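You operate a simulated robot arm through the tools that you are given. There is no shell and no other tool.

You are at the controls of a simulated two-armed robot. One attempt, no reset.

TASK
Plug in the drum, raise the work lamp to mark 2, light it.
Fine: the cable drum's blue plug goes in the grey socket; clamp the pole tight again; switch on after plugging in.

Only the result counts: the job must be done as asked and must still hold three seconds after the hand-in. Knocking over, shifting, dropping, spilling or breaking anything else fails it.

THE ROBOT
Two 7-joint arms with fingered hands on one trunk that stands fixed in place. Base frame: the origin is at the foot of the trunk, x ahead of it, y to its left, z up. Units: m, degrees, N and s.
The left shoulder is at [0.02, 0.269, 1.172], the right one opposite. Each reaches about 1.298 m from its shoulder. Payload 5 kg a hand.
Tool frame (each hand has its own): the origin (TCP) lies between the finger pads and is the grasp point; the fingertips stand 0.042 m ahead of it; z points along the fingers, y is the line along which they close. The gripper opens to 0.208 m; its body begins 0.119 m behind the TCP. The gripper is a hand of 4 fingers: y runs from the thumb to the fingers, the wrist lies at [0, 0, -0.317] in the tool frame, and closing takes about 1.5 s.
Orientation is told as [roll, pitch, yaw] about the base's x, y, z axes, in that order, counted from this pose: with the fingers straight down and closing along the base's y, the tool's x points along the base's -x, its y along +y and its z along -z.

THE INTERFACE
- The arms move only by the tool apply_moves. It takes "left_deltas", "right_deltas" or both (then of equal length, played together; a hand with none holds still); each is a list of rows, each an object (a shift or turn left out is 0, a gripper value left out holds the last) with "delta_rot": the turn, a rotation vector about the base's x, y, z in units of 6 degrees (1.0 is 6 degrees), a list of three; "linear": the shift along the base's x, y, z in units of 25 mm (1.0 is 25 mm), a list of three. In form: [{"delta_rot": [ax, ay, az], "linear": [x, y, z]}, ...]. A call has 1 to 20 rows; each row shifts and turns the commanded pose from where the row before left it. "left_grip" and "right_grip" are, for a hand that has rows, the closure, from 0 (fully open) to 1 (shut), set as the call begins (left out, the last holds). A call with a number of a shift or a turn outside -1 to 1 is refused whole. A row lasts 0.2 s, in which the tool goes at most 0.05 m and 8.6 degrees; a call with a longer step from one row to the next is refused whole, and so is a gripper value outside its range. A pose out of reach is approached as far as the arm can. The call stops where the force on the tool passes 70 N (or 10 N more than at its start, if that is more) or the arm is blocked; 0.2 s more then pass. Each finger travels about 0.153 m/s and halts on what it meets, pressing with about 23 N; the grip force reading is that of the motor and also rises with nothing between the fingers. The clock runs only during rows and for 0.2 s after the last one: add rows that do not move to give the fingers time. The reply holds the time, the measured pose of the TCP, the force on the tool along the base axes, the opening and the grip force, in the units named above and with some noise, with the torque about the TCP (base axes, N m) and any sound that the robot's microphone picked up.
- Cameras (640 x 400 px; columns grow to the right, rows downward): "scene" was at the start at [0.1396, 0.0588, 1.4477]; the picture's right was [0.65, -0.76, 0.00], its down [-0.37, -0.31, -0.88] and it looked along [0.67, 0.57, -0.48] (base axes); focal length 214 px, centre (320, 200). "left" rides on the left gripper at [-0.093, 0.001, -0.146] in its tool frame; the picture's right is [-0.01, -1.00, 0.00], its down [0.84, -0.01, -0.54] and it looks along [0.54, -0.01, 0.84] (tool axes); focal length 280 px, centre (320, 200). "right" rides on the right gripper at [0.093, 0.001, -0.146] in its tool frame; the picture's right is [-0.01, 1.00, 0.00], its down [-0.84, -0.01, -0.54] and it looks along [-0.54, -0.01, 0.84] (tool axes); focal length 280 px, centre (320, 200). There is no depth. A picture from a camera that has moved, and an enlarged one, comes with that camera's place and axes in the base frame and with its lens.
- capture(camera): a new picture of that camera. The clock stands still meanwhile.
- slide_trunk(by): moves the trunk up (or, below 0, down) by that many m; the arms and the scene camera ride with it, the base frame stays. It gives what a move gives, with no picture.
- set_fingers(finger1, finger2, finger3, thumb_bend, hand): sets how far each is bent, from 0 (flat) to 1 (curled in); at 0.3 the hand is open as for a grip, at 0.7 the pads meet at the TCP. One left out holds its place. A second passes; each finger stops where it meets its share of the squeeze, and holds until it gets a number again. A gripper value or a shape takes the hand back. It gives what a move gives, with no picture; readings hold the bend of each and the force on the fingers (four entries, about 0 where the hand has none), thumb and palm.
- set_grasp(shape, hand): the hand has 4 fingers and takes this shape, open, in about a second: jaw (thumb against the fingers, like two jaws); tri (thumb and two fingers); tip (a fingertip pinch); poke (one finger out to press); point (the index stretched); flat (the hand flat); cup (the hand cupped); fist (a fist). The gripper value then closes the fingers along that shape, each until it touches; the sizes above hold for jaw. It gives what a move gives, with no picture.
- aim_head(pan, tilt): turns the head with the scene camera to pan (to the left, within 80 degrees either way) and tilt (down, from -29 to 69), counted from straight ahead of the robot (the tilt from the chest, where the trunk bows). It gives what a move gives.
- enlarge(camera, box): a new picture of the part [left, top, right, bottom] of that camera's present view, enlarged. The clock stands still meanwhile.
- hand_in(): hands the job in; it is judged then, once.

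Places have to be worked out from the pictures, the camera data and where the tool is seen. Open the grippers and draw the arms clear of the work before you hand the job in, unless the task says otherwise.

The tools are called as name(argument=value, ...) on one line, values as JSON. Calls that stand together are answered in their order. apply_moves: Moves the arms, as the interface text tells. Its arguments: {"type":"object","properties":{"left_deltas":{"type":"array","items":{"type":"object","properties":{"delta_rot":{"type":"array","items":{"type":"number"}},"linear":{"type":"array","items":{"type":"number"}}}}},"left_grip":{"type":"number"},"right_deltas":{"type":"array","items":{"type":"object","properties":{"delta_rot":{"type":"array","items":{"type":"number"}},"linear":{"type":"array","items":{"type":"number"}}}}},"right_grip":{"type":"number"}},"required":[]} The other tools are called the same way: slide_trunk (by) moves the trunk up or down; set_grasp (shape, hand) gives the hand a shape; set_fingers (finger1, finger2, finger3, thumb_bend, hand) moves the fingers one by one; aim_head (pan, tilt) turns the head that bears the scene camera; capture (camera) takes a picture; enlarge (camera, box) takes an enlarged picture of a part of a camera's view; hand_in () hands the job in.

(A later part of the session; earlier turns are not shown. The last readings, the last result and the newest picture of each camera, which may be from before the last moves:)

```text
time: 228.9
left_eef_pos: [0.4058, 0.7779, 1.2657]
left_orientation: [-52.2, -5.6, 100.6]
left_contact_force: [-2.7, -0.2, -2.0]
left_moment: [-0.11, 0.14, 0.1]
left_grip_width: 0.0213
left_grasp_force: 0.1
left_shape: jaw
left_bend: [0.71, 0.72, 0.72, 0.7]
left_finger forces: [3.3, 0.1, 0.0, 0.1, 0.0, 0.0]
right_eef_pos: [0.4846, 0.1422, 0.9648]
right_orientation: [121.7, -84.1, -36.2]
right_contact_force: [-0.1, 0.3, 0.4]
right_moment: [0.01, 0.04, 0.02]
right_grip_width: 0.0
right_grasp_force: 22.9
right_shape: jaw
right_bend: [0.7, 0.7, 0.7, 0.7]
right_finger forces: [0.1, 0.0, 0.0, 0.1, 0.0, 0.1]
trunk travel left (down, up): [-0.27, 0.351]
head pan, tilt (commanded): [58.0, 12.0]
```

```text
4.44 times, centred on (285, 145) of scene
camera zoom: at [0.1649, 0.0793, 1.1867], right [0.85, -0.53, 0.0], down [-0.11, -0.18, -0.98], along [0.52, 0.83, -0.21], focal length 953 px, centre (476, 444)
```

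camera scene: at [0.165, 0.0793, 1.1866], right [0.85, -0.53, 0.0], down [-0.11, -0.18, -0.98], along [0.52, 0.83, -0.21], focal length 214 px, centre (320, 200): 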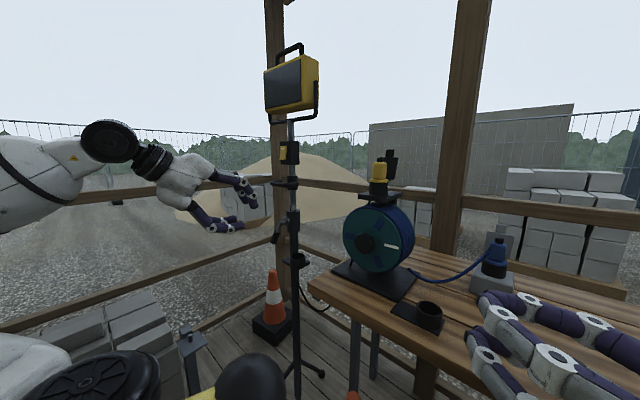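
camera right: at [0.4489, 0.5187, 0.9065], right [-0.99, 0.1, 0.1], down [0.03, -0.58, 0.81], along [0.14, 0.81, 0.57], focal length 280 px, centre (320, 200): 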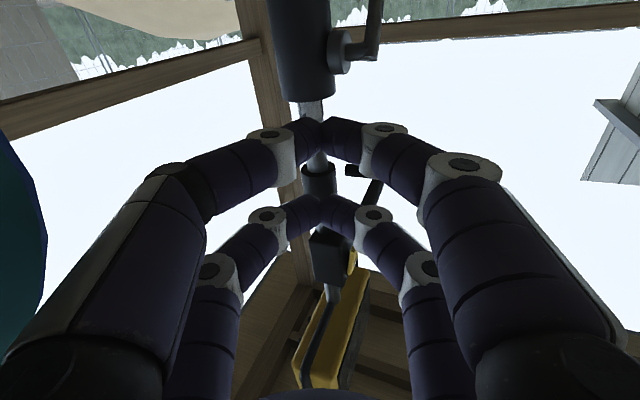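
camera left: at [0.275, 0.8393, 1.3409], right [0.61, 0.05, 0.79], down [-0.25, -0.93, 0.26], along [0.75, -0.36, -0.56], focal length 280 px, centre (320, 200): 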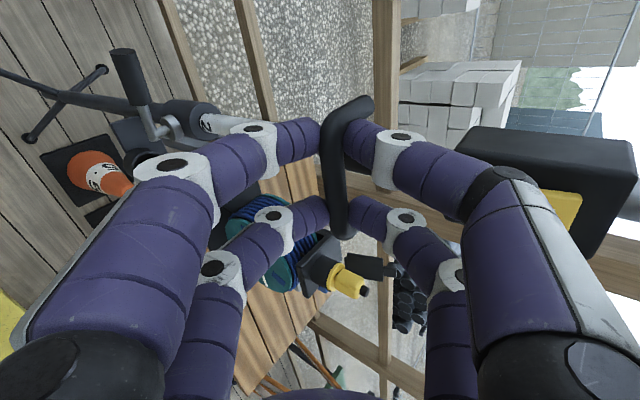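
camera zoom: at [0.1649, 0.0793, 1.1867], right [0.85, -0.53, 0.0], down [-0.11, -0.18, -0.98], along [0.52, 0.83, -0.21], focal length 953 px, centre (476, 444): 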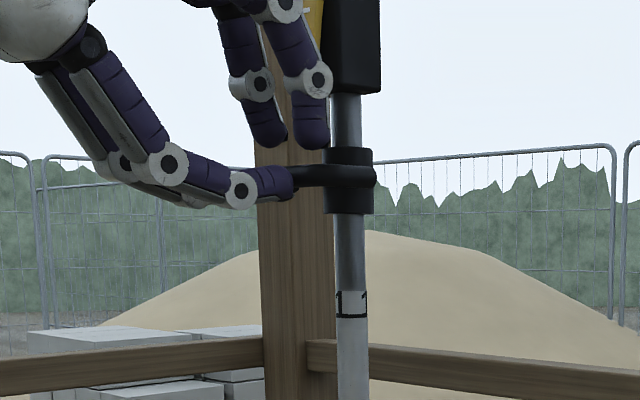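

It now follows the digits with only 3 N. I raise 3.5 mm more to bring the "2" line to the collar edge.

apply_moves(left_deltas=[{"linear": [0, 0, 0.14]}, {}])

enlarge(camera="scene", box=[280, 190, 312, 222])

```text
time: 229.5
left_eef_pos: [0.4053, 0.7782, 1.2695]
left_orientation: [-52.2, -5.6, 100.7]
left_contact_force: [-2.9, 0.5, -2.4]
left_moment: [-0.03, 0.13, 0.15]
left_grip_width: 0.0214
left_grasp_force: 0.1
left_shape: jaw
left_bend: [0.71, 0.72, 0.72, 0.7]
left_finger forces: [3.4, 0.1, 0.1, 0.0, 0.1, 0.1]
right_eef_pos: [0.4844, 0.1415, 0.9652]
right_orientation: [121.6, -84.1, -36.1]
right_contact_force: [-1.0, -0.6, 0.6]
right_moment: [0.02, -0.01, 0.01]
right_grip_width: 0.0
right_grasp_force: 23.0
right_shape: jaw
right_bend: [0.7, 0.7, 0.7, 0.7]
right_finger forces: [0.0, 0.1, 0.0, 0.0, 0.0, 0.1]
trunk travel left (down, up): [-0.27, 0.351]
head pan, tilt (commanded): [58.0, 12.0]
```

```text
12.50 times, centred on (296, 206) of scene
camera zoom: at [0.1649, 0.0793, 1.1867], right [0.85, -0.53, 0.0], down [-0.11, -0.18, -0.98], along [0.52, 0.83, -0.21], focal length 2681 px, centre (620, 125)
```

zoom: 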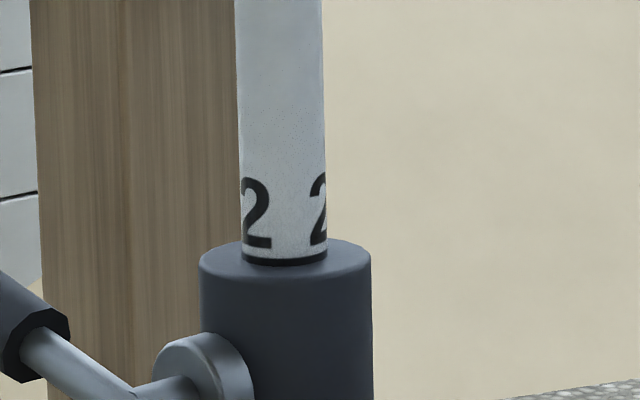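

The "2" line sits at the collar edge again, just as "1" did at the start. I lower the hand 2 mm to unload, ease it back 6 mm, open, and withdraw straight back so as not to disturb the bar.

apply_moves(left_deltas=[{"linear": [0, 0, -0.08]}, {"linear": [-0.23, -0.06, 0]}, {}])

apply_moves(left_deltas=[{}, {}, {}], left_grip=0.79)

enlarge(camera="scene", box=[240, 100, 330, 190])

enlarge(camera="scene", box=[280, 190, 312, 222])

```text
time: 230.3
left_eef_pos: [0.4006, 0.776, 1.268]
left_orientation: [-52.2, -5.6, 100.6]
left_contact_force: [-0.1, 0.3, 0.6]
left_moment: [-0.01, 0.0, 0.03]
left_grip_width: 0.0205
left_grasp_force: 0.1
left_shape: jaw
left_bend: [0.72, 0.72, 0.72, 0.7]
left_finger forces: [0.1, 0.1, 0.1, 0.1, 0.0, 0.0]
right_eef_pos: [0.4853, 0.1417, 0.9652]
right_orientation: [121.7, -84.0, -36.4]
right_contact_force: [-0.3, -0.3, 0.1]
right_moment: [0.03, 0.0, -0.01]
right_grip_width: 0.0001
right_grasp_force: 22.9
right_shape: jaw
right_bend: [0.7, 0.7, 0.7, 0.7]
right_finger forces: [0.0, 0.1, 0.0, 0.0, 0.0, 0.0]
trunk travel left (down, up): [-0.27, 0.351]
head pan, tilt (commanded): [58.0, 12.0]
```

```text
time: 231.1
left_eef_pos: [0.4003, 0.7758, 1.2681]
left_orientation: [-52.2, -5.5, 100.7]
left_contact_force: [0.6, 0.0, -0.9]
left_moment: [-0.01, 0.03, -0.01]
left_grip_width: 0.0433
left_grasp_force: 0.1
left_shape: jaw
left_bend: [0.73, 0.73, 0.73, 0.7]
left_finger forces: [0.0, 0.1, 0.0, 0.0, 0.0, 0.0]
right_eef_pos: [0.4847, 0.1416, 0.9648]
right_orientation: [121.6, -84.0, -36.3]
right_contact_force: [0.2, 0.1, -0.3]
right_moment: [-0.03, 0.01, -0.02]
right_grip_width: 0.0
right_grasp_force: 23.5
right_shape: jaw
right_bend: [0.7, 0.7, 0.7, 0.7]
right_finger forces: [0.0, 0.0, 0.1, 0.1, 0.1, 0.0]
trunk travel left (down, up): [-0.27, 0.351]
head pan, tilt (commanded): [58.0, 12.0]
```

```text
4.44 times, centred on (285, 145) of scene
camera zoom: at [0.165, 0.0793, 1.1867], right [0.85, -0.53, 0.0], down [-0.11, -0.18, -0.98], along [0.52, 0.83, -0.21], focal length 953 px, centre (476, 444)
```

zoom: 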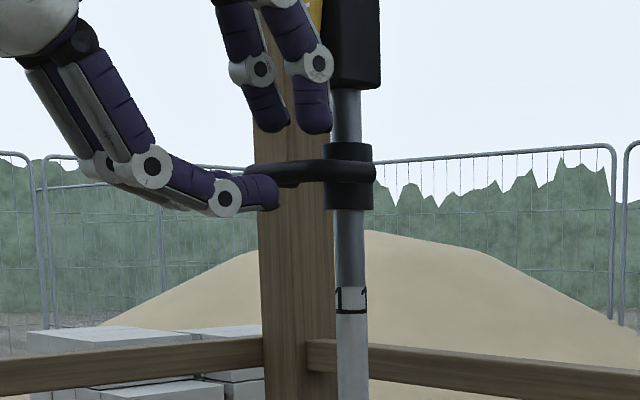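

```text
12.50 times, centred on (296, 206) of scene
camera zoom: at [0.165, 0.0793, 1.1867], right [0.85, -0.53, 0.0], down [-0.11, -0.18, -0.98], along [0.52, 0.83, -0.21], focal length 2681 px, centre (620, 125)
```

zoom: 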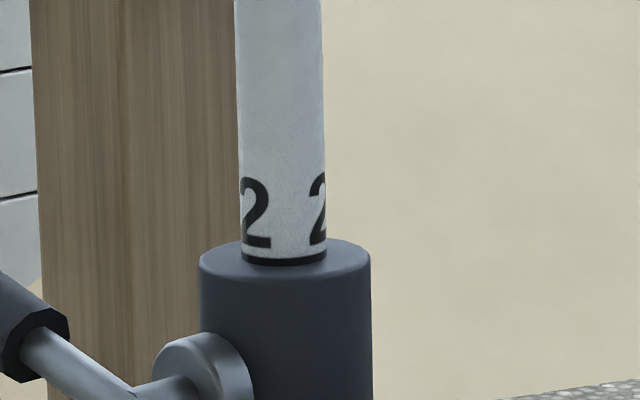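

The pole stays at mark 2. I withdraw the left hand straight back.

apply_moves(left_deltas=[{"linear": [-0.5, -0.13, -0.25]}, {"linear": [-0.9, -0.24, 0]}, {"linear": [-0.9, -0.24, 0]}, {"linear": [-0.9, -0.24, 0]}, {"linear": [-0.9, -0.2, 0]}])

enlarge(camera="scene", box=[280, 190, 312, 222])

capture(camera="scene")

```text
time: 232.3
left_eef_pos: [0.296, 0.752, 1.2611]
left_orientation: [-52.2, -5.5, 100.5]
left_contact_force: [-0.6, 0.4, 0.5]
left_moment: [0.01, 0.02, 0.06]
left_grip_width: 0.0433
left_grasp_force: 0.1
left_shape: jaw
left_bend: [0.73, 0.73, 0.73, 0.7]
left_finger forces: [0.0, 0.1, 0.0, 0.0, 0.0, 0.0]
right_eef_pos: [0.4842, 0.1409, 0.9646]
right_orientation: [121.7, -84.2, -36.3]
right_contact_force: [0.0, -0.5, 0.4]
right_moment: [-0.01, -0.02, 0.0]
right_grip_width: 0.0
right_grasp_force: 22.6
right_shape: jaw
right_bend: [0.7, 0.7, 0.7, 0.7]
right_finger forces: [0.1, 0.0, 0.0, 0.0, 0.0, 0.0]
trunk travel left (down, up): [-0.27, 0.351]
head pan, tilt (commanded): [58.0, 12.0]
```

```text
12.50 times, centred on (296, 206) of scene
camera zoom: at [0.1651, 0.0792, 1.1868], right [0.85, -0.53, 0.0], down [-0.11, -0.18, -0.98], along [0.52, 0.83, -0.21], focal length 2681 px, centre (620, 125)
```

zoom: 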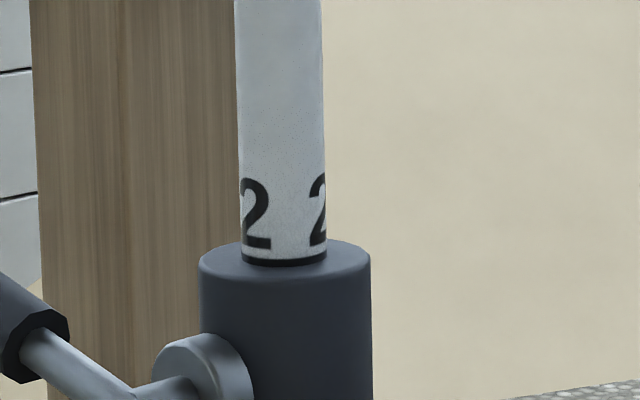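

```text
taken
camera scene: at [0.1651, 0.0792, 1.1868], right [0.85, -0.53, 0.0], down [-0.11, -0.18, -0.98], along [0.52, 0.83, -0.21], focal length 214 px, centre (320, 200)
```

scene: 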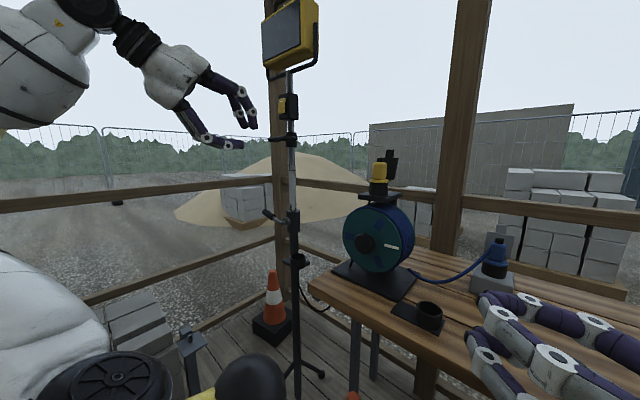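

Pole holds at "2" with the hand away. Now I clamp: I close the left hand into a fork again and bring it above the lever (now ≈ 111°) to push it down and back to its tight position.

apply_moves(left_deltas=[{"linear": [0, 0.9, -0.7]}, {"linear": [0, 0.9, -0.9]}, {"linear": [0, 0.9, -0.9]}, {"linear": [0, 0.9, -0.9]}, {"linear": [0, 0.6, -0.9]}, {"linear": [0.3, 0.16, -0.9]}, {"linear": [0.8, 0, -0.9]}, {"linear": [0.9, 0, -0.9]}, {"linear": [0.9, 0, -0.7]}, {"linear": [0.7, 0, -0.4]}, {}], left_grip=1)

enlarge(camera="scene", box=[220, 160, 330, 260])

enlarge(camera="left", box=[220, 60, 420, 260])

```text
time: 234.7
left_eef_pos: [0.3873, 0.8607, 1.0586]
left_orientation: [-52.2, -5.6, 100.7]
left_contact_force: [-0.1, -0.5, -0.3]
left_moment: [-0.04, 0.0, 0.0]
left_grip_width: 0.0
left_grasp_force: 23.2
left_shape: jaw
left_bend: [0.7, 0.7, 0.7, 0.7]
left_finger forces: [0.0, 0.0, 0.0, 0.1, 0.0, 0.1]
right_eef_pos: [0.4845, 0.1421, 0.9636]
right_orientation: [121.6, -83.9, -36.1]
right_contact_force: [0.6, -0.9, -0.7]
right_moment: [0.03, 0.0, 0.01]
right_grip_width: 0.0
right_grasp_force: 23.0
right_shape: jaw
right_bend: [0.7, 0.7, 0.7, 0.7]
right_finger forces: [0.1, 0.0, 0.0, 0.1, 0.0, 0.1]
trunk travel left (down, up): [-0.27, 0.351]
head pan, tilt (commanded): [58.0, 12.0]
```

```text
4.00 times, centred on (275, 210) of scene
camera zoom: at [0.1652, 0.0793, 1.1867], right [0.85, -0.53, 0.0], down [-0.11, -0.18, -0.98], along [0.52, 0.83, -0.21], focal length 858 px, centre (500, 160)
```

zoom: 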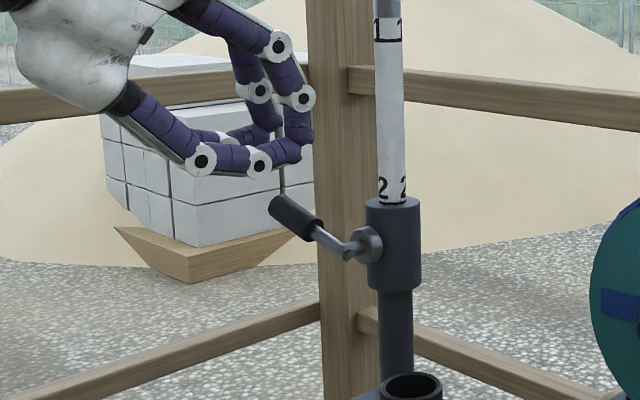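

```text
2.00 times, centred on (320, 160) of left
camera zoom: at [0.2565, 0.9222, 1.1562], right [0.61, 0.05, 0.79], down [-0.25, -0.93, 0.26], along [0.75, -0.35, -0.56], focal length 561 px, centre (320, 280)
```

zoom: 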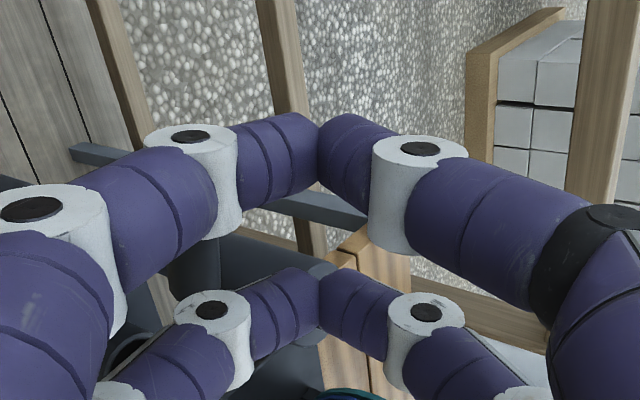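

The right prong is above the lever grip. I push down along the computed arc, first to about horizontal.

apply_moves(left_deltas=[{"linear": [0, 0.1, -0.7]}, {"linear": [-0.04, 0.15, -0.9]}, {"linear": [-0.04, 0.15, -0.9]}, {}])

enlarge(camera="scene", box=[220, 160, 330, 260])

```text
time: 235.7
left_eef_pos: [0.384, 0.8703, 0.9953]
left_orientation: [-52.2, -5.6, 100.6]
left_contact_force: [-0.9, 0.3, 0.2]
left_moment: [-0.03, -0.04, -0.02]
left_grip_width: 0.0
left_grasp_force: 22.9
left_shape: jaw
left_bend: [0.7, 0.7, 0.7, 0.7]
left_finger forces: [0.0, 0.1, 0.0, 0.1, 0.1, 0.0]
right_eef_pos: [0.4847, 0.1428, 0.9649]
right_orientation: [121.5, -83.9, -36.1]
right_contact_force: [-0.6, 0.3, 0.2]
right_moment: [-0.01, -0.03, -0.01]
right_grip_width: 0.0
right_grasp_force: 23.0
right_shape: jaw
right_bend: [0.7, 0.7, 0.7, 0.7]
right_finger forces: [0.0, 0.1, 0.0, 0.0, 0.0, 0.0]
trunk travel left (down, up): [-0.27, 0.351]
head pan, tilt (commanded): [58.0, 12.0]
```

```text
4.00 times, centred on (275, 210) of scene
camera zoom: at [0.1649, 0.0794, 1.1867], right [0.85, -0.53, 0.0], down [-0.11, -0.18, -0.98], along [0.52, 0.83, -0.21], focal length 858 px, centre (500, 160)
```

zoom: 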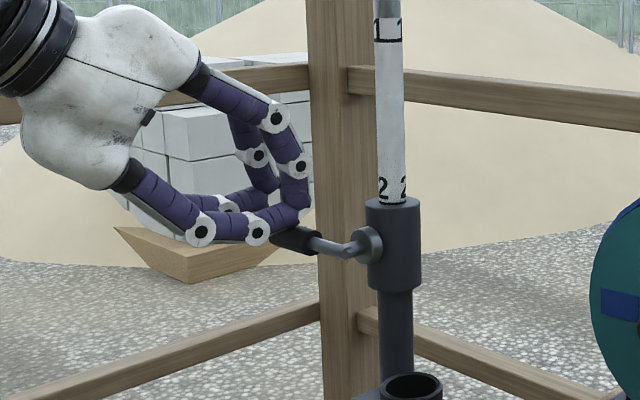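

The lever is turning down with almost no force. I continue along the arc to about 40°.

apply_moves(left_deltas=[{"linear": [-0.02, 0.07, -0.66]}, {"linear": [-0.02, 0.07, -0.66]}, {"linear": [0.03, -0.1, -0.5]}, {"linear": [0.05, -0.19, -0.42]}, {}])

enlarge(camera="scene", box=[220, 160, 330, 260])

```text
time: 236.9
left_eef_pos: [0.386, 0.8663, 0.9396]
left_orientation: [-52.1, -5.7, 100.6]
left_contact_force: [-1.0, 0.0, 0.5]
left_moment: [-0.01, 0.0, -0.01]
left_grip_width: 0.0
left_grasp_force: 23.0
left_shape: jaw
left_bend: [0.7, 0.7, 0.7, 0.7]
left_finger forces: [0.1, 0.0, 0.0, 0.1, 0.0, 0.0]
right_eef_pos: [0.4841, 0.142, 0.9643]
right_orientation: [121.6, -84.1, -36.2]
right_contact_force: [0.7, -1.1, 0.2]
right_moment: [-0.01, 0.02, -0.04]
right_grip_width: 0.0
right_grasp_force: 23.4
right_shape: jaw
right_bend: [0.7, 0.7, 0.7, 0.7]
right_finger forces: [0.0, 0.1, 0.0, 0.0, 0.1, 0.0]
trunk travel left (down, up): [-0.27, 0.351]
head pan, tilt (commanded): [58.0, 12.0]
```

```text
4.00 times, centred on (275, 210) of scene
camera zoom: at [0.1651, 0.0792, 1.1867], right [0.85, -0.53, 0.0], down [-0.11, -0.18, -0.98], along [0.52, 0.83, -0.21], focal length 858 px, centre (500, 160)
```

zoom: 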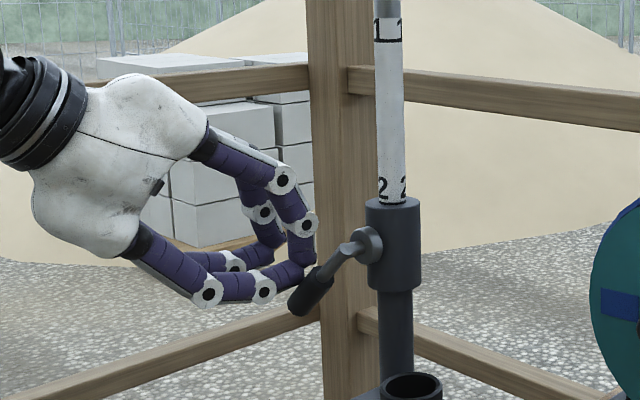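

The lever is at about 43° now. I continue toward its original hanging position, watching for the tightening resistance.

apply_moves(left_deltas=[{"linear": [0.08, -0.26, -0.41]}, {"linear": [0.08, -0.26, -0.41]}, {}])

apply_moves(left_deltas=[{"linear": [0.06, -0.25, -0.2]}, {}])

enlarge(camera="scene", box=[220, 160, 330, 260])

```text
time: 237.7
left_eef_pos: [0.3888, 0.8536, 0.9193]
left_orientation: [-52.1, -5.5, 100.7]
left_contact_force: [-1.3, 4.2, 2.0]
left_moment: [0.07, -0.04, 0.11]
left_grip_width: 0.0002
left_grasp_force: 23.2
left_shape: jaw
left_bend: [0.7, 0.7, 0.7, 0.7]
left_finger forces: [0.0, 0.0, 0.0, 0.1, 0.0, 0.0]
right_eef_pos: [0.4846, 0.1416, 0.9646]
right_orientation: [121.7, -84.0, -36.3]
right_contact_force: [0.2, -0.1, 0.6]
right_moment: [0.0, 0.02, 0.01]
right_grip_width: 0.0001
right_grasp_force: 22.5
right_shape: jaw
right_bend: [0.7, 0.7, 0.7, 0.7]
right_finger forces: [0.1, 0.0, 0.1, 0.1, 0.0, 0.0]
trunk travel left (down, up): [-0.27, 0.351]
head pan, tilt (commanded): [58.0, 12.0]
```

```text
time: 238.3
left_eef_pos: [0.3893, 0.8537, 0.9163]
left_orientation: [-52.4, -5.6, 100.9]
left_contact_force: [-9.2, 43.6, 17.3]
left_moment: [1.04, -0.19, 1.1]
left_grip_width: 0.0
left_grasp_force: 23.4
left_shape: jaw
left_bend: [0.7, 0.7, 0.7, 0.7]
left_finger forces: [0.1, 76.3, 0.0, 0.0, 0.1, 0.0]
right_eef_pos: [0.4837, 0.1422, 0.9662]
right_orientation: [121.5, -84.1, -36.1]
right_contact_force: [0.7, 0.1, 0.4]
right_moment: [0.02, 0.01, 0.02]
right_grip_width: 0.0
right_grasp_force: 23.2
right_shape: jaw
right_bend: [0.7, 0.7, 0.7, 0.7]
right_finger forces: [0.0, 0.0, 0.1, 0.1, 0.0, 0.1]
trunk travel left (down, up): [-0.27, 0.351]
head pan, tilt (commanded): [58.0, 12.0]
```

```text
4.00 times, centred on (275, 210) of scene
camera zoom: at [0.164, 0.0807, 1.187], right [0.85, -0.53, 0.0], down [-0.11, -0.18, -0.98], along [0.52, 0.83, -0.21], focal length 858 px, centre (500, 160)
```

zoom: 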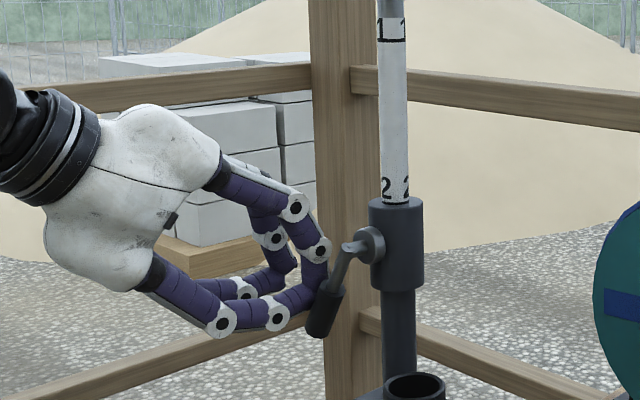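

Firm resistance (47 N) near the original angle. I press a bit harder to make sure it's fully tight.

apply_moves(left_deltas=[{"linear": [0.03, -0.12, -0.08]}, {}, {}])

enlarge(camera="scene", box=[255, 205, 325, 285])

```text
time: 239.1
left_eef_pos: [0.3891, 0.8515, 0.9147]
left_orientation: [-52.4, -5.7, 101.2]
left_contact_force: [-27.5, 60.8, 21.8]
left_moment: [1.41, 0.29, 1.11]
left_grip_width: 0.0001
left_grasp_force: 23.0
left_shape: jaw
left_bend: [0.7, 0.7, 0.7, 0.7]
left_finger forces: [0.0, 98.0, 0.1, 0.0, 0.1, 0.0]
right_eef_pos: [0.4832, 0.1449, 0.9649]
right_orientation: [121.3, -84.2, -36.0]
right_contact_force: [0.5, 0.9, 0.0]
right_moment: [-0.01, 0.03, 0.01]
right_grip_width: 0.0004
right_grasp_force: 22.9
right_shape: jaw
right_bend: [0.7, 0.7, 0.7, 0.7]
right_finger forces: [0.0, 0.0, 0.0, 0.0, 0.0, 0.0]
trunk travel left (down, up): [-0.27, 0.351]
head pan, tilt (commanded): [58.0, 12.0]
```

```text
5.00 times, centred on (290, 245) of scene
camera zoom: at [0.1631, 0.0812, 1.187], right [0.85, -0.53, 0.0], down [-0.11, -0.18, -0.98], along [0.52, 0.83, -0.21], focal length 1072 px, centre (470, -25)
```

zoom: 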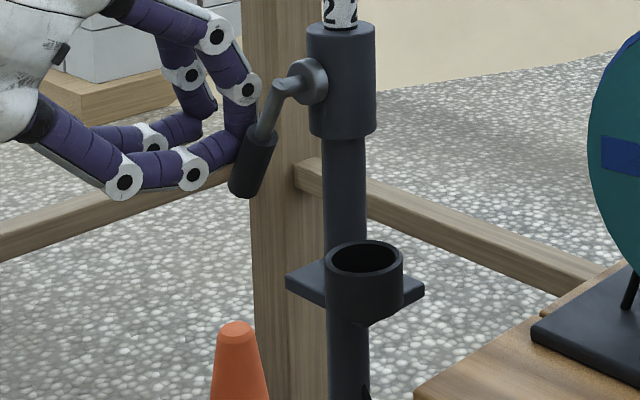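

The lever is back at its original tight angle with 67 N on it. I back the hand off and check the lever and the mark.

apply_moves(left_deltas=[{"linear": [-0.1, 0.5, 0.25]}, {"linear": [-0.2, 0.6, 0.4]}, {"linear": [-0.7, 0.2, 0.5]}, {"linear": [-0.8, 0, 0.6]}, {"linear": [-0.8, -0.2, 0.6]}, {}])

enlarge(camera="scene", box=[255, 185, 325, 265])

enlarge(camera="scene", box=[280, 190, 312, 222])

```text
time: 240.5
left_eef_pos: [0.3285, 0.8702, 0.9698]
left_orientation: [-52.2, -5.6, 100.6]
left_contact_force: [-1.2, -0.5, 0.0]
left_moment: [0.01, -0.03, 0.02]
left_grip_width: 0.0
left_grasp_force: 23.0
left_shape: jaw
left_bend: [0.7, 0.7, 0.7, 0.7]
left_finger forces: [0.0, 0.0, 0.1, 0.0, 0.0, 0.1]
right_eef_pos: [0.4852, 0.141, 0.965]
right_orientation: [121.6, -84.0, -36.3]
right_contact_force: [-0.6, -0.6, -0.1]
right_moment: [0.0, 0.02, -0.03]
right_grip_width: 0.0001
right_grasp_force: 22.6
right_shape: jaw
right_bend: [0.7, 0.7, 0.7, 0.7]
right_finger forces: [0.0, 0.0, 0.0, 0.0, 0.1, 0.0]
trunk travel left (down, up): [-0.27, 0.351]
head pan, tilt (commanded): [58.0, 12.0]
```

```text
5.00 times, centred on (290, 225) of scene
camera zoom: at [0.1648, 0.0792, 1.1867], right [0.85, -0.53, 0.0], down [-0.11, -0.18, -0.98], along [0.52, 0.83, -0.21], focal length 1072 px, centre (470, 75)
```

zoom: 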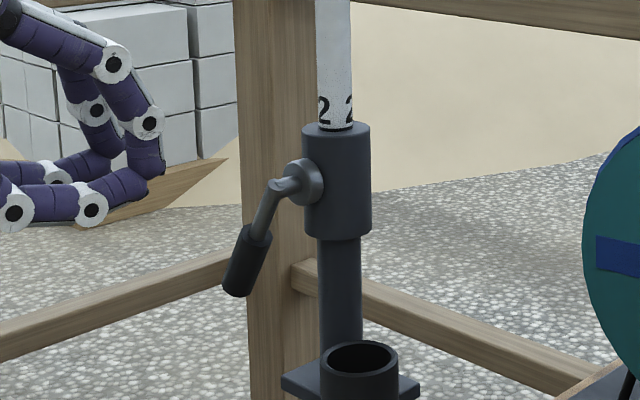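

```text
12.50 times, centred on (296, 206) of scene
camera zoom: at [0.1648, 0.0792, 1.1867], right [0.85, -0.53, 0.0], down [-0.11, -0.18, -0.98], along [0.52, 0.83, -0.21], focal length 2681 px, centre (620, 125)
```

zoom: 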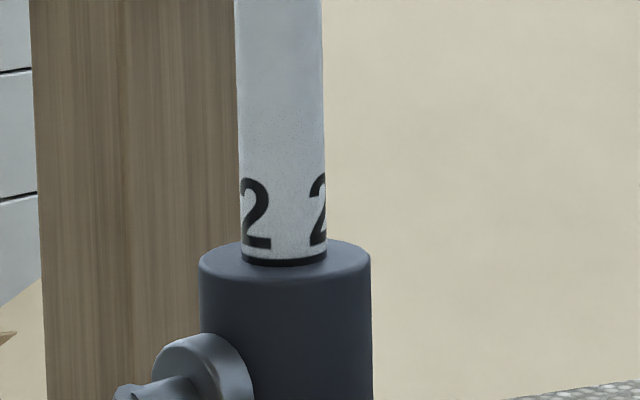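

Lever tight and mark 2 aligned. Now the switch: I zoom on the rocker to see which end stands out.

enlarge(camera="scene", box=[270, 85, 315, 130])

capture(camera="scene")

```text
8.89 times, centred on (292, 108) of scene
camera zoom: at [0.1648, 0.0792, 1.1867], right [0.85, -0.53, 0.0], down [-0.11, -0.18, -0.98], along [0.52, 0.83, -0.21], focal length 1906 px, centre (564, 1022)
```

zoom: 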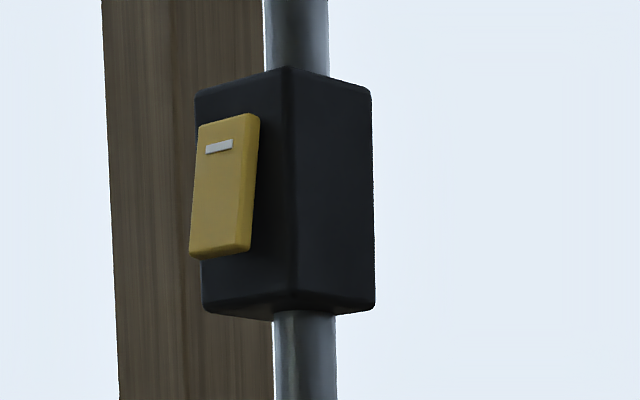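

```text
taken
camera scene: at [0.1648, 0.0792, 1.1867], right [0.85, -0.53, 0.0], down [-0.11, -0.18, -0.98], along [0.52, 0.83, -0.21], focal length 214 px, centre (320, 200)
```

scene: 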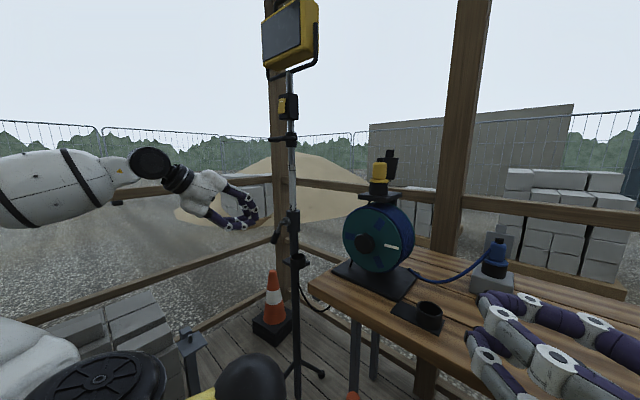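

The rocker's lower end stands out, the marked upper end is pressed in; I'll press the lower end. I raise the left hand to switch height, tilting the fingers to nearly horizontal.

apply_moves(left_deltas=[{"linear": [-0.7, -0.1, 0.7], "delta_rot": [0.068, -0.272, 0]}, {"linear": [-0.7, -0.1, 0.9], "delta_rot": [0.068, -0.272, 0]}, {"linear": [-0.4, -0.1, 0.95], "delta_rot": [0.068, -0.272, 0]}, {"linear": [0, -0.1, 0.95], "delta_rot": [0.068, -0.272, 0]}, {"linear": [0, -0.1, 0.95], "delta_rot": [0.068, -0.272, 0]}, {"linear": [0, -0.1, 0.95], "delta_rot": [0.068, -0.272, 0]}, {"linear": [0, -0.1, 0.95], "delta_rot": [0.068, -0.272, 0]}, {"linear": [0, -0.1, 0.95], "delta_rot": [0.068, -0.272, 0]}, {"linear": [0, -0.1, 0.95], "delta_rot": [0.068, -0.272, 0]}, {"linear": [0, -0.1, 0.95], "delta_rot": [0.068, -0.272, 0]}, {"linear": [0, -0.1, 0.95], "delta_rot": [0.068, -0.272, 0]}, {"linear": [0, -0.2, 0.95], "delta_rot": [0.068, -0.272, 0]}, {"linear": [0, -0.3, 0.95], "delta_rot": [0.068, -0.272, 0]}, {"linear": [0, -0.4, 0.95], "delta_rot": [0.068, -0.272, 0]}, {"linear": [0.3, -0.5, 0.9], "delta_rot": [0.068, -0.272, 0]}, {"linear": [0.5, -0.5, 0.3]}, {}])

capture(camera="left")

enlarge(camera="scene", box=[210, 60, 330, 180])

```text
time: 244.1
left_eef_pos: [0.3003, 0.7956, 1.3276]
left_orientation: [-77.7, -6.7, 103.4]
left_contact_force: [0.4, -1.4, 0.2]
left_moment: [0.01, 0.04, 0.01]
left_grip_width: 0.0002
left_grasp_force: 23.4
left_shape: jaw
left_bend: [0.7, 0.7, 0.7, 0.7]
left_finger forces: [0.0, 0.0, 0.2, 0.1, 0.1, 0.1]
right_eef_pos: [0.4843, 0.1417, 0.964]
right_orientation: [121.6, -83.9, -36.2]
right_contact_force: [0.3, 0.3, -0.4]
right_moment: [0.01, -0.01, 0.05]
right_grip_width: 0.0
right_grasp_force: 23.3
right_shape: jaw
right_bend: [0.7, 0.7, 0.7, 0.7]
right_finger forces: [0.1, 0.1, 0.1, 0.0, 0.0, 0.0]
trunk travel left (down, up): [-0.27, 0.351]
head pan, tilt (commanded): [58.0, 12.0]
```

```text
taken
camera left: at [0.1407, 0.8492, 1.368], right [0.23, -0.04, 0.97], down [-0.31, -0.95, 0.03], along [0.92, -0.31, -0.23], focal length 280 px, centre (320, 200)
```

left: 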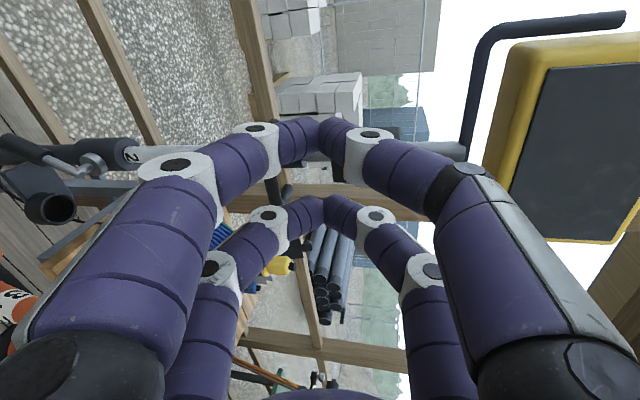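

```text
3.33 times, centred on (270, 120) of scene
camera zoom: at [0.1653, 0.0792, 1.1866], right [0.85, -0.53, 0.0], down [-0.11, -0.18, -0.98], along [0.52, 0.83, -0.21], focal length 715 px, centre (487, 467)
```

zoom: 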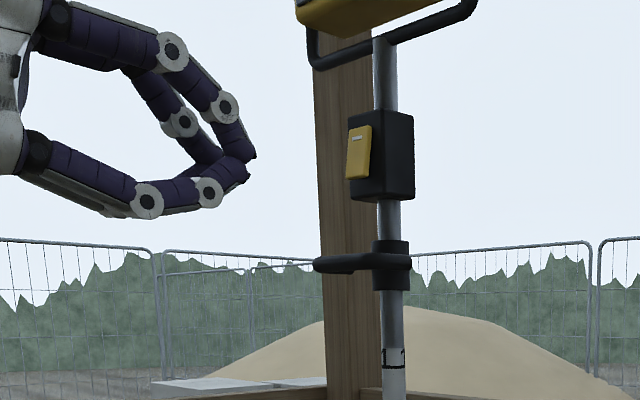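

I line up the right prong's tip with the rocker's lower end and advance most of the way.

apply_moves(left_deltas=[{"linear": [0.18, -0.68, 0.36]}, {"linear": [0.82, 0.22, 0]}, {"linear": [0.82, 0.22, 0]}, {"linear": [0.82, 0.22, 0]}, {"linear": [0.5, 0.13, 0]}, {}])

enlarge(camera="scene", box=[240, 70, 320, 150])

enlarge(camera="left", box=[240, 90, 440, 250])

```text
time: 245.5
left_eef_pos: [0.3801, 0.8004, 1.3346]
left_orientation: [-77.5, -6.4, 103.4]
left_contact_force: [0.5, 0.3, 0.1]
left_moment: [-0.04, -0.01, -0.04]
left_grip_width: 0.0001
left_grasp_force: 23.4
left_shape: jaw
left_bend: [0.7, 0.7, 0.7, 0.7]
left_finger forces: [0.1, 0.0, 0.1, 0.0, 0.1, 0.0]
right_eef_pos: [0.4845, 0.1424, 0.9643]
right_orientation: [121.5, -84.1, -36.3]
right_contact_force: [0.1, 0.0, 0.8]
right_moment: [0.01, 0.02, 0.02]
right_grip_width: 0.0
right_grasp_force: 22.7
right_shape: jaw
right_bend: [0.7, 0.7, 0.7, 0.7]
right_finger forces: [0.0, 0.0, 0.0, 0.0, 0.0, 0.0]
trunk travel left (down, up): [-0.27, 0.351]
head pan, tilt (commanded): [58.0, 12.0]
```

```text
5.00 times, centred on (280, 110) of scene
camera zoom: at [0.1651, 0.0794, 1.1867], right [0.85, -0.53, 0.0], down [-0.11, -0.18, -0.98], along [0.52, 0.83, -0.21], focal length 1072 px, centre (520, 650)
```

zoom: 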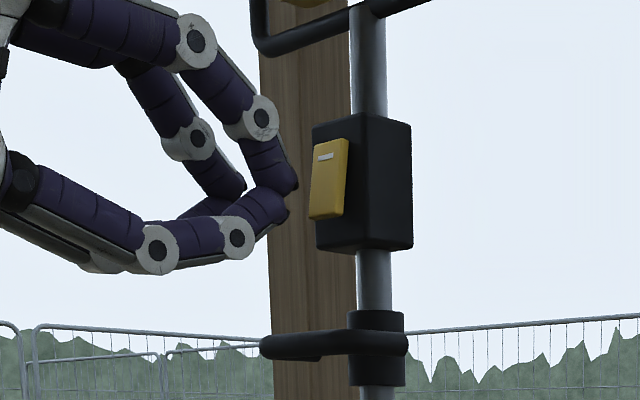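

```text
2.50 times, centred on (340, 170) of left
camera zoom: at [0.2203, 0.8544, 1.3761], right [0.23, -0.04, 0.97], down [-0.31, -0.95, 0.03], along [0.92, -0.31, -0.23], focal length 701 px, centre (270, 275)
```

zoom: 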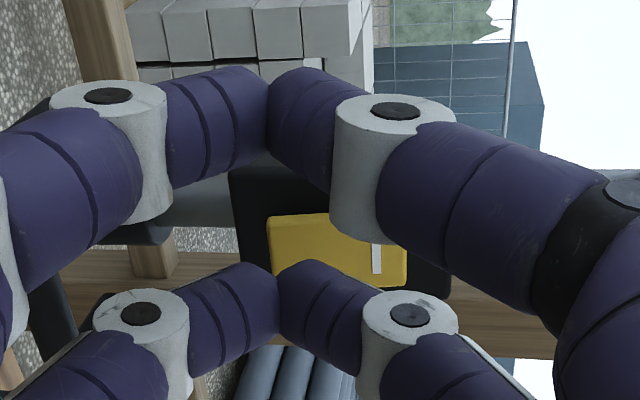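

Aligned by the numbers, about 2.7 cm before contact. I advance and press the rocker's lower end, watching the force and the lamp.

apply_moves(left_deltas=[{"linear": [0.4, 0.1, 0]}, {"linear": [0.4, 0.1, 0]}, {"linear": [0.2, 0.05, 0]}, {}])

enlarge(camera="scene", box=[240, 50, 330, 150])

```text
time: 246.5
left_eef_pos: [0.4036, 0.8036, 1.3384]
left_orientation: [-77.6, -6.5, 103.4]
left_contact_force: [-16.3, -6.1, -2.2]
left_moment: [0.01, 0.17, -0.48]
left_grip_width: 0.0
left_grasp_force: 22.8
left_shape: jaw
left_bend: [0.7, 0.7, 0.7, 0.7]
left_finger forces: [0.1, 0.0, 0.0, 0.1, 0.0, 0.0]
right_eef_pos: [0.4845, 0.141, 0.9653]
right_orientation: [122.0, -84.1, -36.6]
right_contact_force: [0.1, 1.0, 0.5]
right_moment: [-0.03, 0.05, 0.0]
right_grip_width: 0.0001
right_grasp_force: 23.4
right_shape: jaw
right_bend: [0.7, 0.7, 0.7, 0.7]
right_finger forces: [0.1, 0.0, 0.0, 0.0, 0.0, 0.1]
trunk travel left (down, up): [-0.27, 0.351]
head pan, tilt (commanded): [58.0, 12.0]
heard: click
```

```text
4.00 times, centred on (285, 100) of scene
camera zoom: at [0.1639, 0.0791, 1.187], right [0.85, -0.53, 0.0], down [-0.11, -0.18, -0.98], along [0.52, 0.83, -0.21], focal length 858 px, centre (460, 600)
```

zoom: 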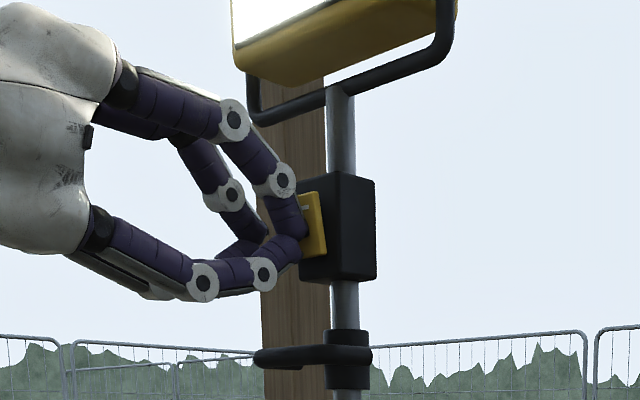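

A click was heard and the lamp face is glowing: it's lit. I withdraw the left hand straight back and check everything.

apply_moves(left_deltas=[{"linear": [-0.5, -0.13, 0]}, {"linear": [-0.9, -0.24, 0]}, {"linear": [-0.9, -0.24, 0]}, {"linear": [-0.9, -0.24, 0]}, {"linear": [-0.9, -0.2, 0]}, {"linear": [-0.9, 0, 0]}])

capture(camera="scene")

enlarge(camera="scene", box=[255, 185, 325, 265])

enlarge(camera="scene", box=[280, 190, 312, 222])

```text
time: 247.9
left_eef_pos: [0.2809, 0.7779, 1.335]
left_orientation: [-77.4, -6.6, 103.3]
left_contact_force: [0.4, 0.7, 1.0]
left_moment: [0.05, 0.08, 0.04]
left_grip_width: 0.0
left_grasp_force: 22.5
left_shape: jaw
left_bend: [0.7, 0.7, 0.7, 0.7]
left_finger forces: [0.0, 0.0, 0.0, 0.0, 0.0, 0.0]
right_eef_pos: [0.485, 0.1412, 0.9642]
right_orientation: [121.7, -84.1, -36.2]
right_contact_force: [0.0, 0.3, 0.1]
right_moment: [0.02, 0.01, 0.03]
right_grip_width: 0.0003
right_grasp_force: 23.3
right_shape: jaw
right_bend: [0.7, 0.7, 0.7, 0.7]
right_finger forces: [0.1, 0.0, 0.0, 0.0, 0.0, 0.0]
trunk travel left (down, up): [-0.27, 0.351]
head pan, tilt (commanded): [58.0, 12.0]
```

```text
taken
camera scene: at [0.1651, 0.0792, 1.1868], right [0.85, -0.53, 0.0], down [-0.11, -0.18, -0.98], along [0.52, 0.83, -0.21], focal length 214 px, centre (320, 200)
```

scene: 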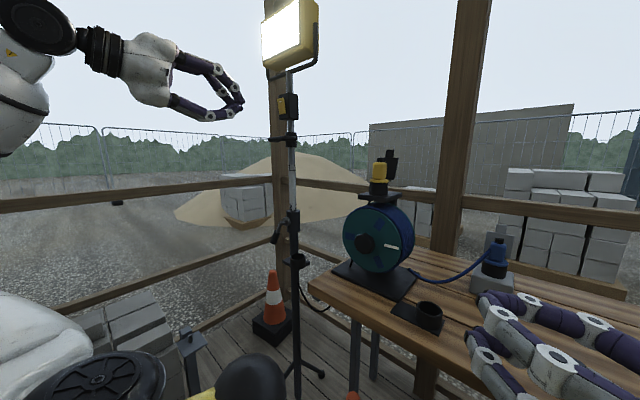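

```text
5.00 times, centred on (290, 225) of scene
camera zoom: at [0.1651, 0.0792, 1.1868], right [0.85, -0.53, 0.0], down [-0.11, -0.18, -0.98], along [0.52, 0.83, -0.21], focal length 1072 px, centre (470, 75)
```

zoom: 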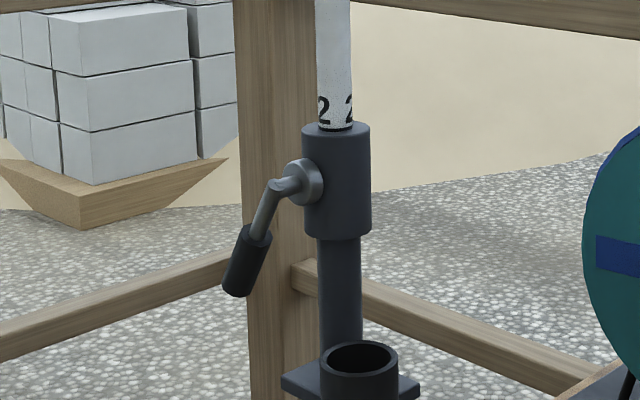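

```text
12.50 times, centred on (296, 206) of scene
camera zoom: at [0.1651, 0.0792, 1.1868], right [0.85, -0.53, 0.0], down [-0.11, -0.18, -0.98], along [0.52, 0.83, -0.21], focal length 2681 px, centre (620, 125)
```

zoom: 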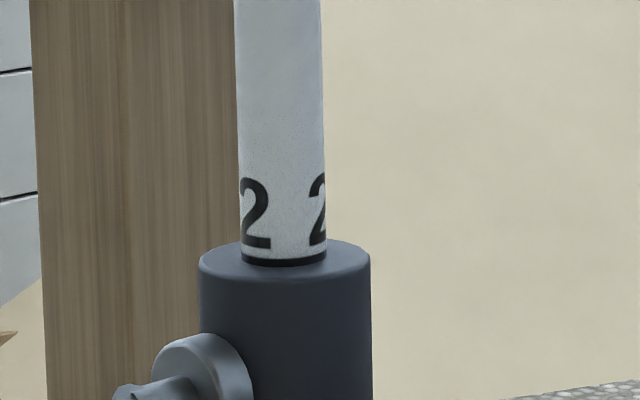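

The lamp shines, the "2" line is at the collar, the lever is tight. I draw the left hand further back, open both hands, and then check the bench.

apply_moves(left_deltas=[{"linear": [-0.7, 0.3, 0]}, {"linear": [-0.7, 0.3, 0]}, {}, {}, {}, {}, {}, {}], right_deltas=[{"linear": [-0.3, -0.5, 0.4]}, {"linear": [-0.3, -0.5, 0.4]}, {"linear": [0, -0.5, 0.4]}, {"linear": [0, -0.5, 0.4]}, {}, {}, {}, {}], left_grip=0, right_grip=0)

aim_head(pan=25, tilt=30)

capture(camera="scene")

capture(camera="right")

```text
time: 249.7
left_eef_pos: [0.2473, 0.7941, 1.3357]
left_orientation: [-77.5, -6.6, 103.4]
left_contact_force: [-0.1, 0.6, 0.6]
left_moment: [-0.02, 0.02, 0.0]
left_grip_width: 0.2079
left_grasp_force: 0.0
left_shape: jaw
left_bend: [0.3, 0.3, 0.3, 0.3]
left_finger forces: [0.1, 0.1, 0.0, 0.1, 0.0, 0.0]
right_eef_pos: [0.4688, 0.0914, 1.0045]
right_orientation: [121.6, -84.0, -36.2]
right_contact_force: [0.6, 0.0, 1.3]
right_moment: [0.0, 0.0, 0.01]
right_grip_width: 0.2076
right_grasp_force: 0.1
right_shape: jaw
right_bend: [0.3, 0.3, 0.3, 0.3]
right_finger forces: [0.0, 0.0, 0.0, 0.1, 0.1, 0.0]
trunk travel left (down, up): [-0.27, 0.351]
head pan, tilt (commanded): [58.0, 12.0]
```

```text
time: 250.7
left_eef_pos: [0.2475, 0.7944, 1.336]
left_orientation: [-77.4, -6.5, 103.3]
left_contact_force: [-0.6, 0.2, 0.2]
left_moment: [0.04, -0.03, -0.01]
left_grip_width: 0.2076
left_grasp_force: 0.1
left_shape: jaw
left_bend: [0.3, 0.3, 0.3, 0.3]
left_finger forces: [0.0, 0.0, 0.0, 0.0, 0.0, 0.0]
right_eef_pos: [0.4694, 0.0905, 1.0041]
right_orientation: [121.5, -84.0, -36.1]
right_contact_force: [-0.2, 0.4, -1.5]
right_moment: [0.02, -0.02, 0.0]
right_grip_width: 0.208
right_grasp_force: 0.1
right_shape: jaw
right_bend: [0.3, 0.3, 0.3, 0.3]
right_finger forces: [0.0, 0.0, 0.0, 0.0, 0.0, 0.0]
trunk travel left (down, up): [-0.27, 0.351]
head pan, tilt (commanded): [25.0, 30.0]
```

```text
taken
camera scene: at [0.1976, 0.0385, 1.1576], right [0.42, -0.91, 0.0], down [-0.45, -0.21, -0.87], along [0.78, 0.37, -0.5], focal length 214 px, centre (320, 200)
```

scene: 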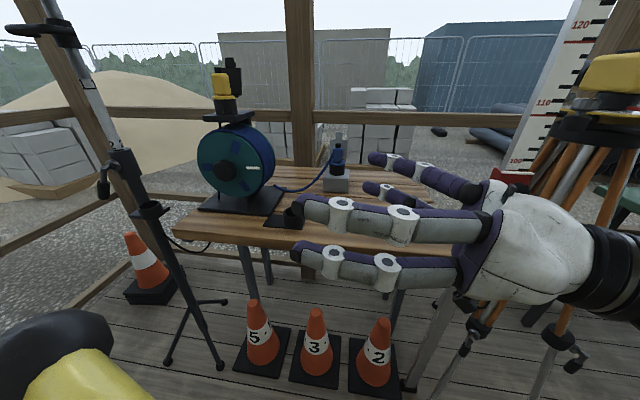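

```text
taken
camera right: at [0.4474, -0.0477, 0.9016], right [-0.99, 0.08, 0.1], down [0.04, -0.59, 0.81], along [0.12, 0.8, 0.58], focal length 280 px, centre (320, 200)
```

right: 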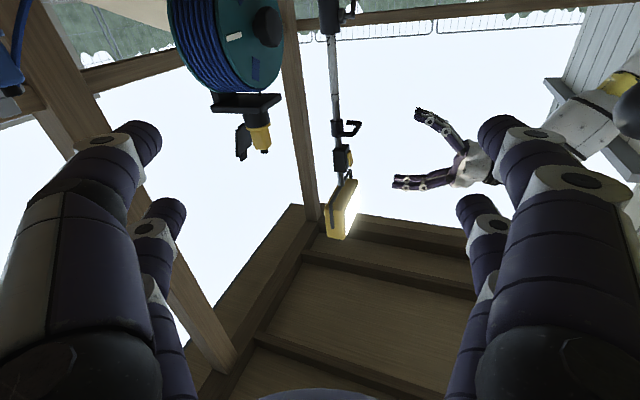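

Everything on the bench is in place: blue plug seated, holder empty, drum upright. I draw both arms a bit further clear.

apply_moves(left_deltas=[{"linear": [-0.8, 0.2, 0]}, {"linear": [-0.8, 0.2, 0]}, {"linear": [-0.8, 0.2, 0]}, {"linear": [-0.6, 0.2, 0]}, {}], right_deltas=[{"linear": [-0.4, -0.8, 0.5]}, {"linear": [-0.4, -0.8, 0.5]}, {"linear": [-0.3, -0.8, 0.5]}, {"linear": [-0.2, -0.8, 0.5]}, {}])

slide_trunk(by=0.15)

aim_head(pan=42, tilt=18)

capture(camera="scene")

```text
time: 251.9
left_eef_pos: [0.1693, 0.8132, 1.3354]
left_orientation: [-77.6, -6.6, 103.3]
left_contact_force: [-0.7, -0.9, 0.6]
left_moment: [0.03, 0.0, 0.02]
left_grip_width: 0.2078
left_grasp_force: 0.0
left_shape: jaw
left_bend: [0.3, 0.3, 0.3, 0.3]
left_finger forces: [0.1, 0.0, 0.1, 0.0, 0.0, 0.0]
right_eef_pos: [0.4361, 0.0128, 1.0549]
right_orientation: [121.8, -84.1, -36.5]
right_contact_force: [-0.1, 0.0, 1.3]
right_moment: [-0.01, -0.01, -0.06]
right_grip_width: 0.2079
right_grasp_force: 0.1
right_shape: jaw
right_bend: [0.3, 0.3, 0.3, 0.3]
right_finger forces: [0.0, 0.0, 0.0, 0.0, 0.0, 0.1]
trunk travel left (down, up): [-0.27, 0.351]
head pan, tilt (commanded): [25.0, 30.0]
```

```text
time: 253.6
left_eef_pos: [0.1724, 0.8135, 1.4851]
left_orientation: [-77.5, -6.5, 103.3]
left_contact_force: [0.5, -0.2, -0.1]
left_moment: [-0.01, -0.01, -0.04]
left_grip_width: 0.2083
left_grasp_force: 0.0
left_shape: jaw
left_bend: [0.3, 0.3, 0.3, 0.3]
left_finger forces: [0.1, 0.0, 0.0, 0.1, 0.1, 0.0]
right_eef_pos: [0.4377, 0.0108, 1.2029]
right_orientation: [121.4, -83.9, -35.9]
right_contact_force: [0.8, 0.8, 0.6]
right_moment: [0.03, 0.0, 0.02]
right_grip_width: 0.2079
right_grasp_force: 0.1
right_shape: jaw
right_bend: [0.3, 0.3, 0.3, 0.3]
right_finger forces: [0.1, 0.0, 0.0, 0.0, 0.1, 0.0]
trunk travel left (down, up): [-0.42, 0.201]
head pan, tilt (commanded): [25.0, 30.0]
```

```text
time: 254.4
left_eef_pos: [0.1715, 0.8143, 1.4849]
left_orientation: [-77.7, -6.5, 103.3]
left_contact_force: [-1.1, 0.9, 0.2]
left_moment: [0.03, -0.03, -0.03]
left_grip_width: 0.2077
left_grasp_force: 0.1
left_shape: jaw
left_bend: [0.3, 0.3, 0.3, 0.3]
left_finger forces: [0.0, 0.0, 0.1, 0.0, 0.0, 0.0]
right_eef_pos: [0.4367, 0.0113, 1.2049]
right_orientation: [121.6, -84.0, -36.1]
right_contact_force: [0.0, -1.0, -0.4]
right_moment: [0.0, 0.02, 0.05]
right_grip_width: 0.2078
right_grasp_force: 0.1
right_shape: jaw
right_bend: [0.3, 0.3, 0.3, 0.3]
right_finger forces: [0.0, 0.0, 0.1, 0.0, 0.1, 0.0]
trunk travel left (down, up): [-0.42, 0.201]
head pan, tilt (commanded): [42.0, 18.0]
```

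```text
taken
camera scene: at [0.1477, 0.0626, 1.3338], right [0.67, -0.74, 0.0], down [-0.23, -0.21, -0.95], along [0.71, 0.64, -0.31], focal length 214 px, centre (320, 200)
```

scene: 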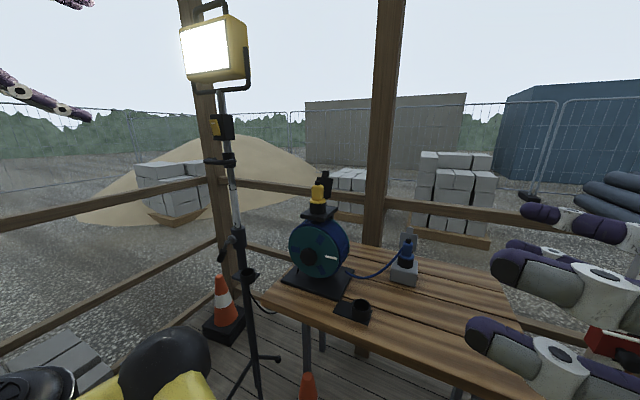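

Both arms are clear and the lamp shines. One last zoom on the mark, lever, and plug before handing in.

enlarge(camera="scene", box=[205, 200, 265, 270])

enlarge(camera="scene", box=[280, 170, 430, 320])

```text
5.71 times, centred on (235, 235) of scene
camera zoom: at [0.1477, 0.0626, 1.3338], right [0.67, -0.74, 0.0], down [-0.23, -0.21, -0.95], along [0.71, 0.64, -0.31], focal length 1226 px, centre (806, 0)
```

zoom: 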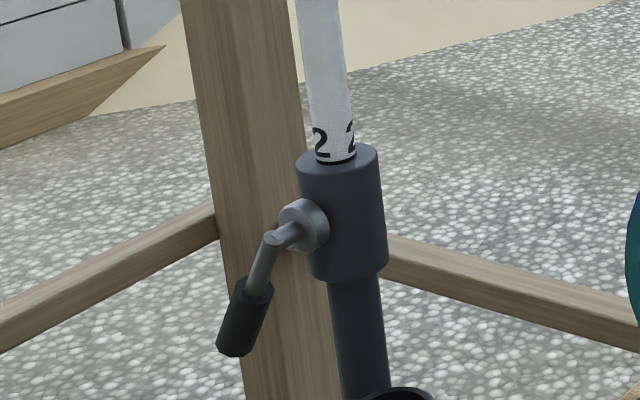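

```text
2.67 times, centred on (355, 245) of scene
camera zoom: at [0.1477, 0.0626, 1.3338], right [0.67, -0.74, 0.0], down [-0.23, -0.21, -0.95], along [0.71, 0.64, -0.31], focal length 572 px, centre (227, 80)
```

zoom: 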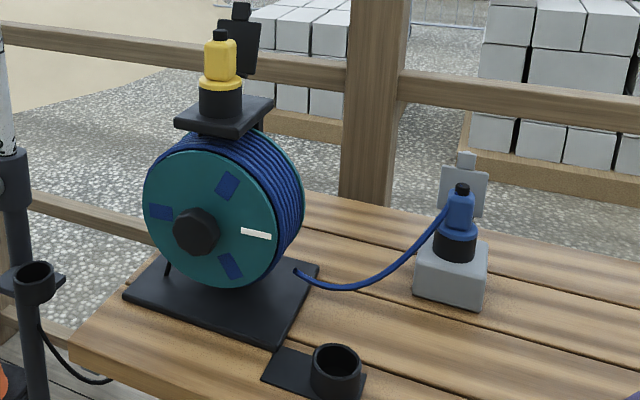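

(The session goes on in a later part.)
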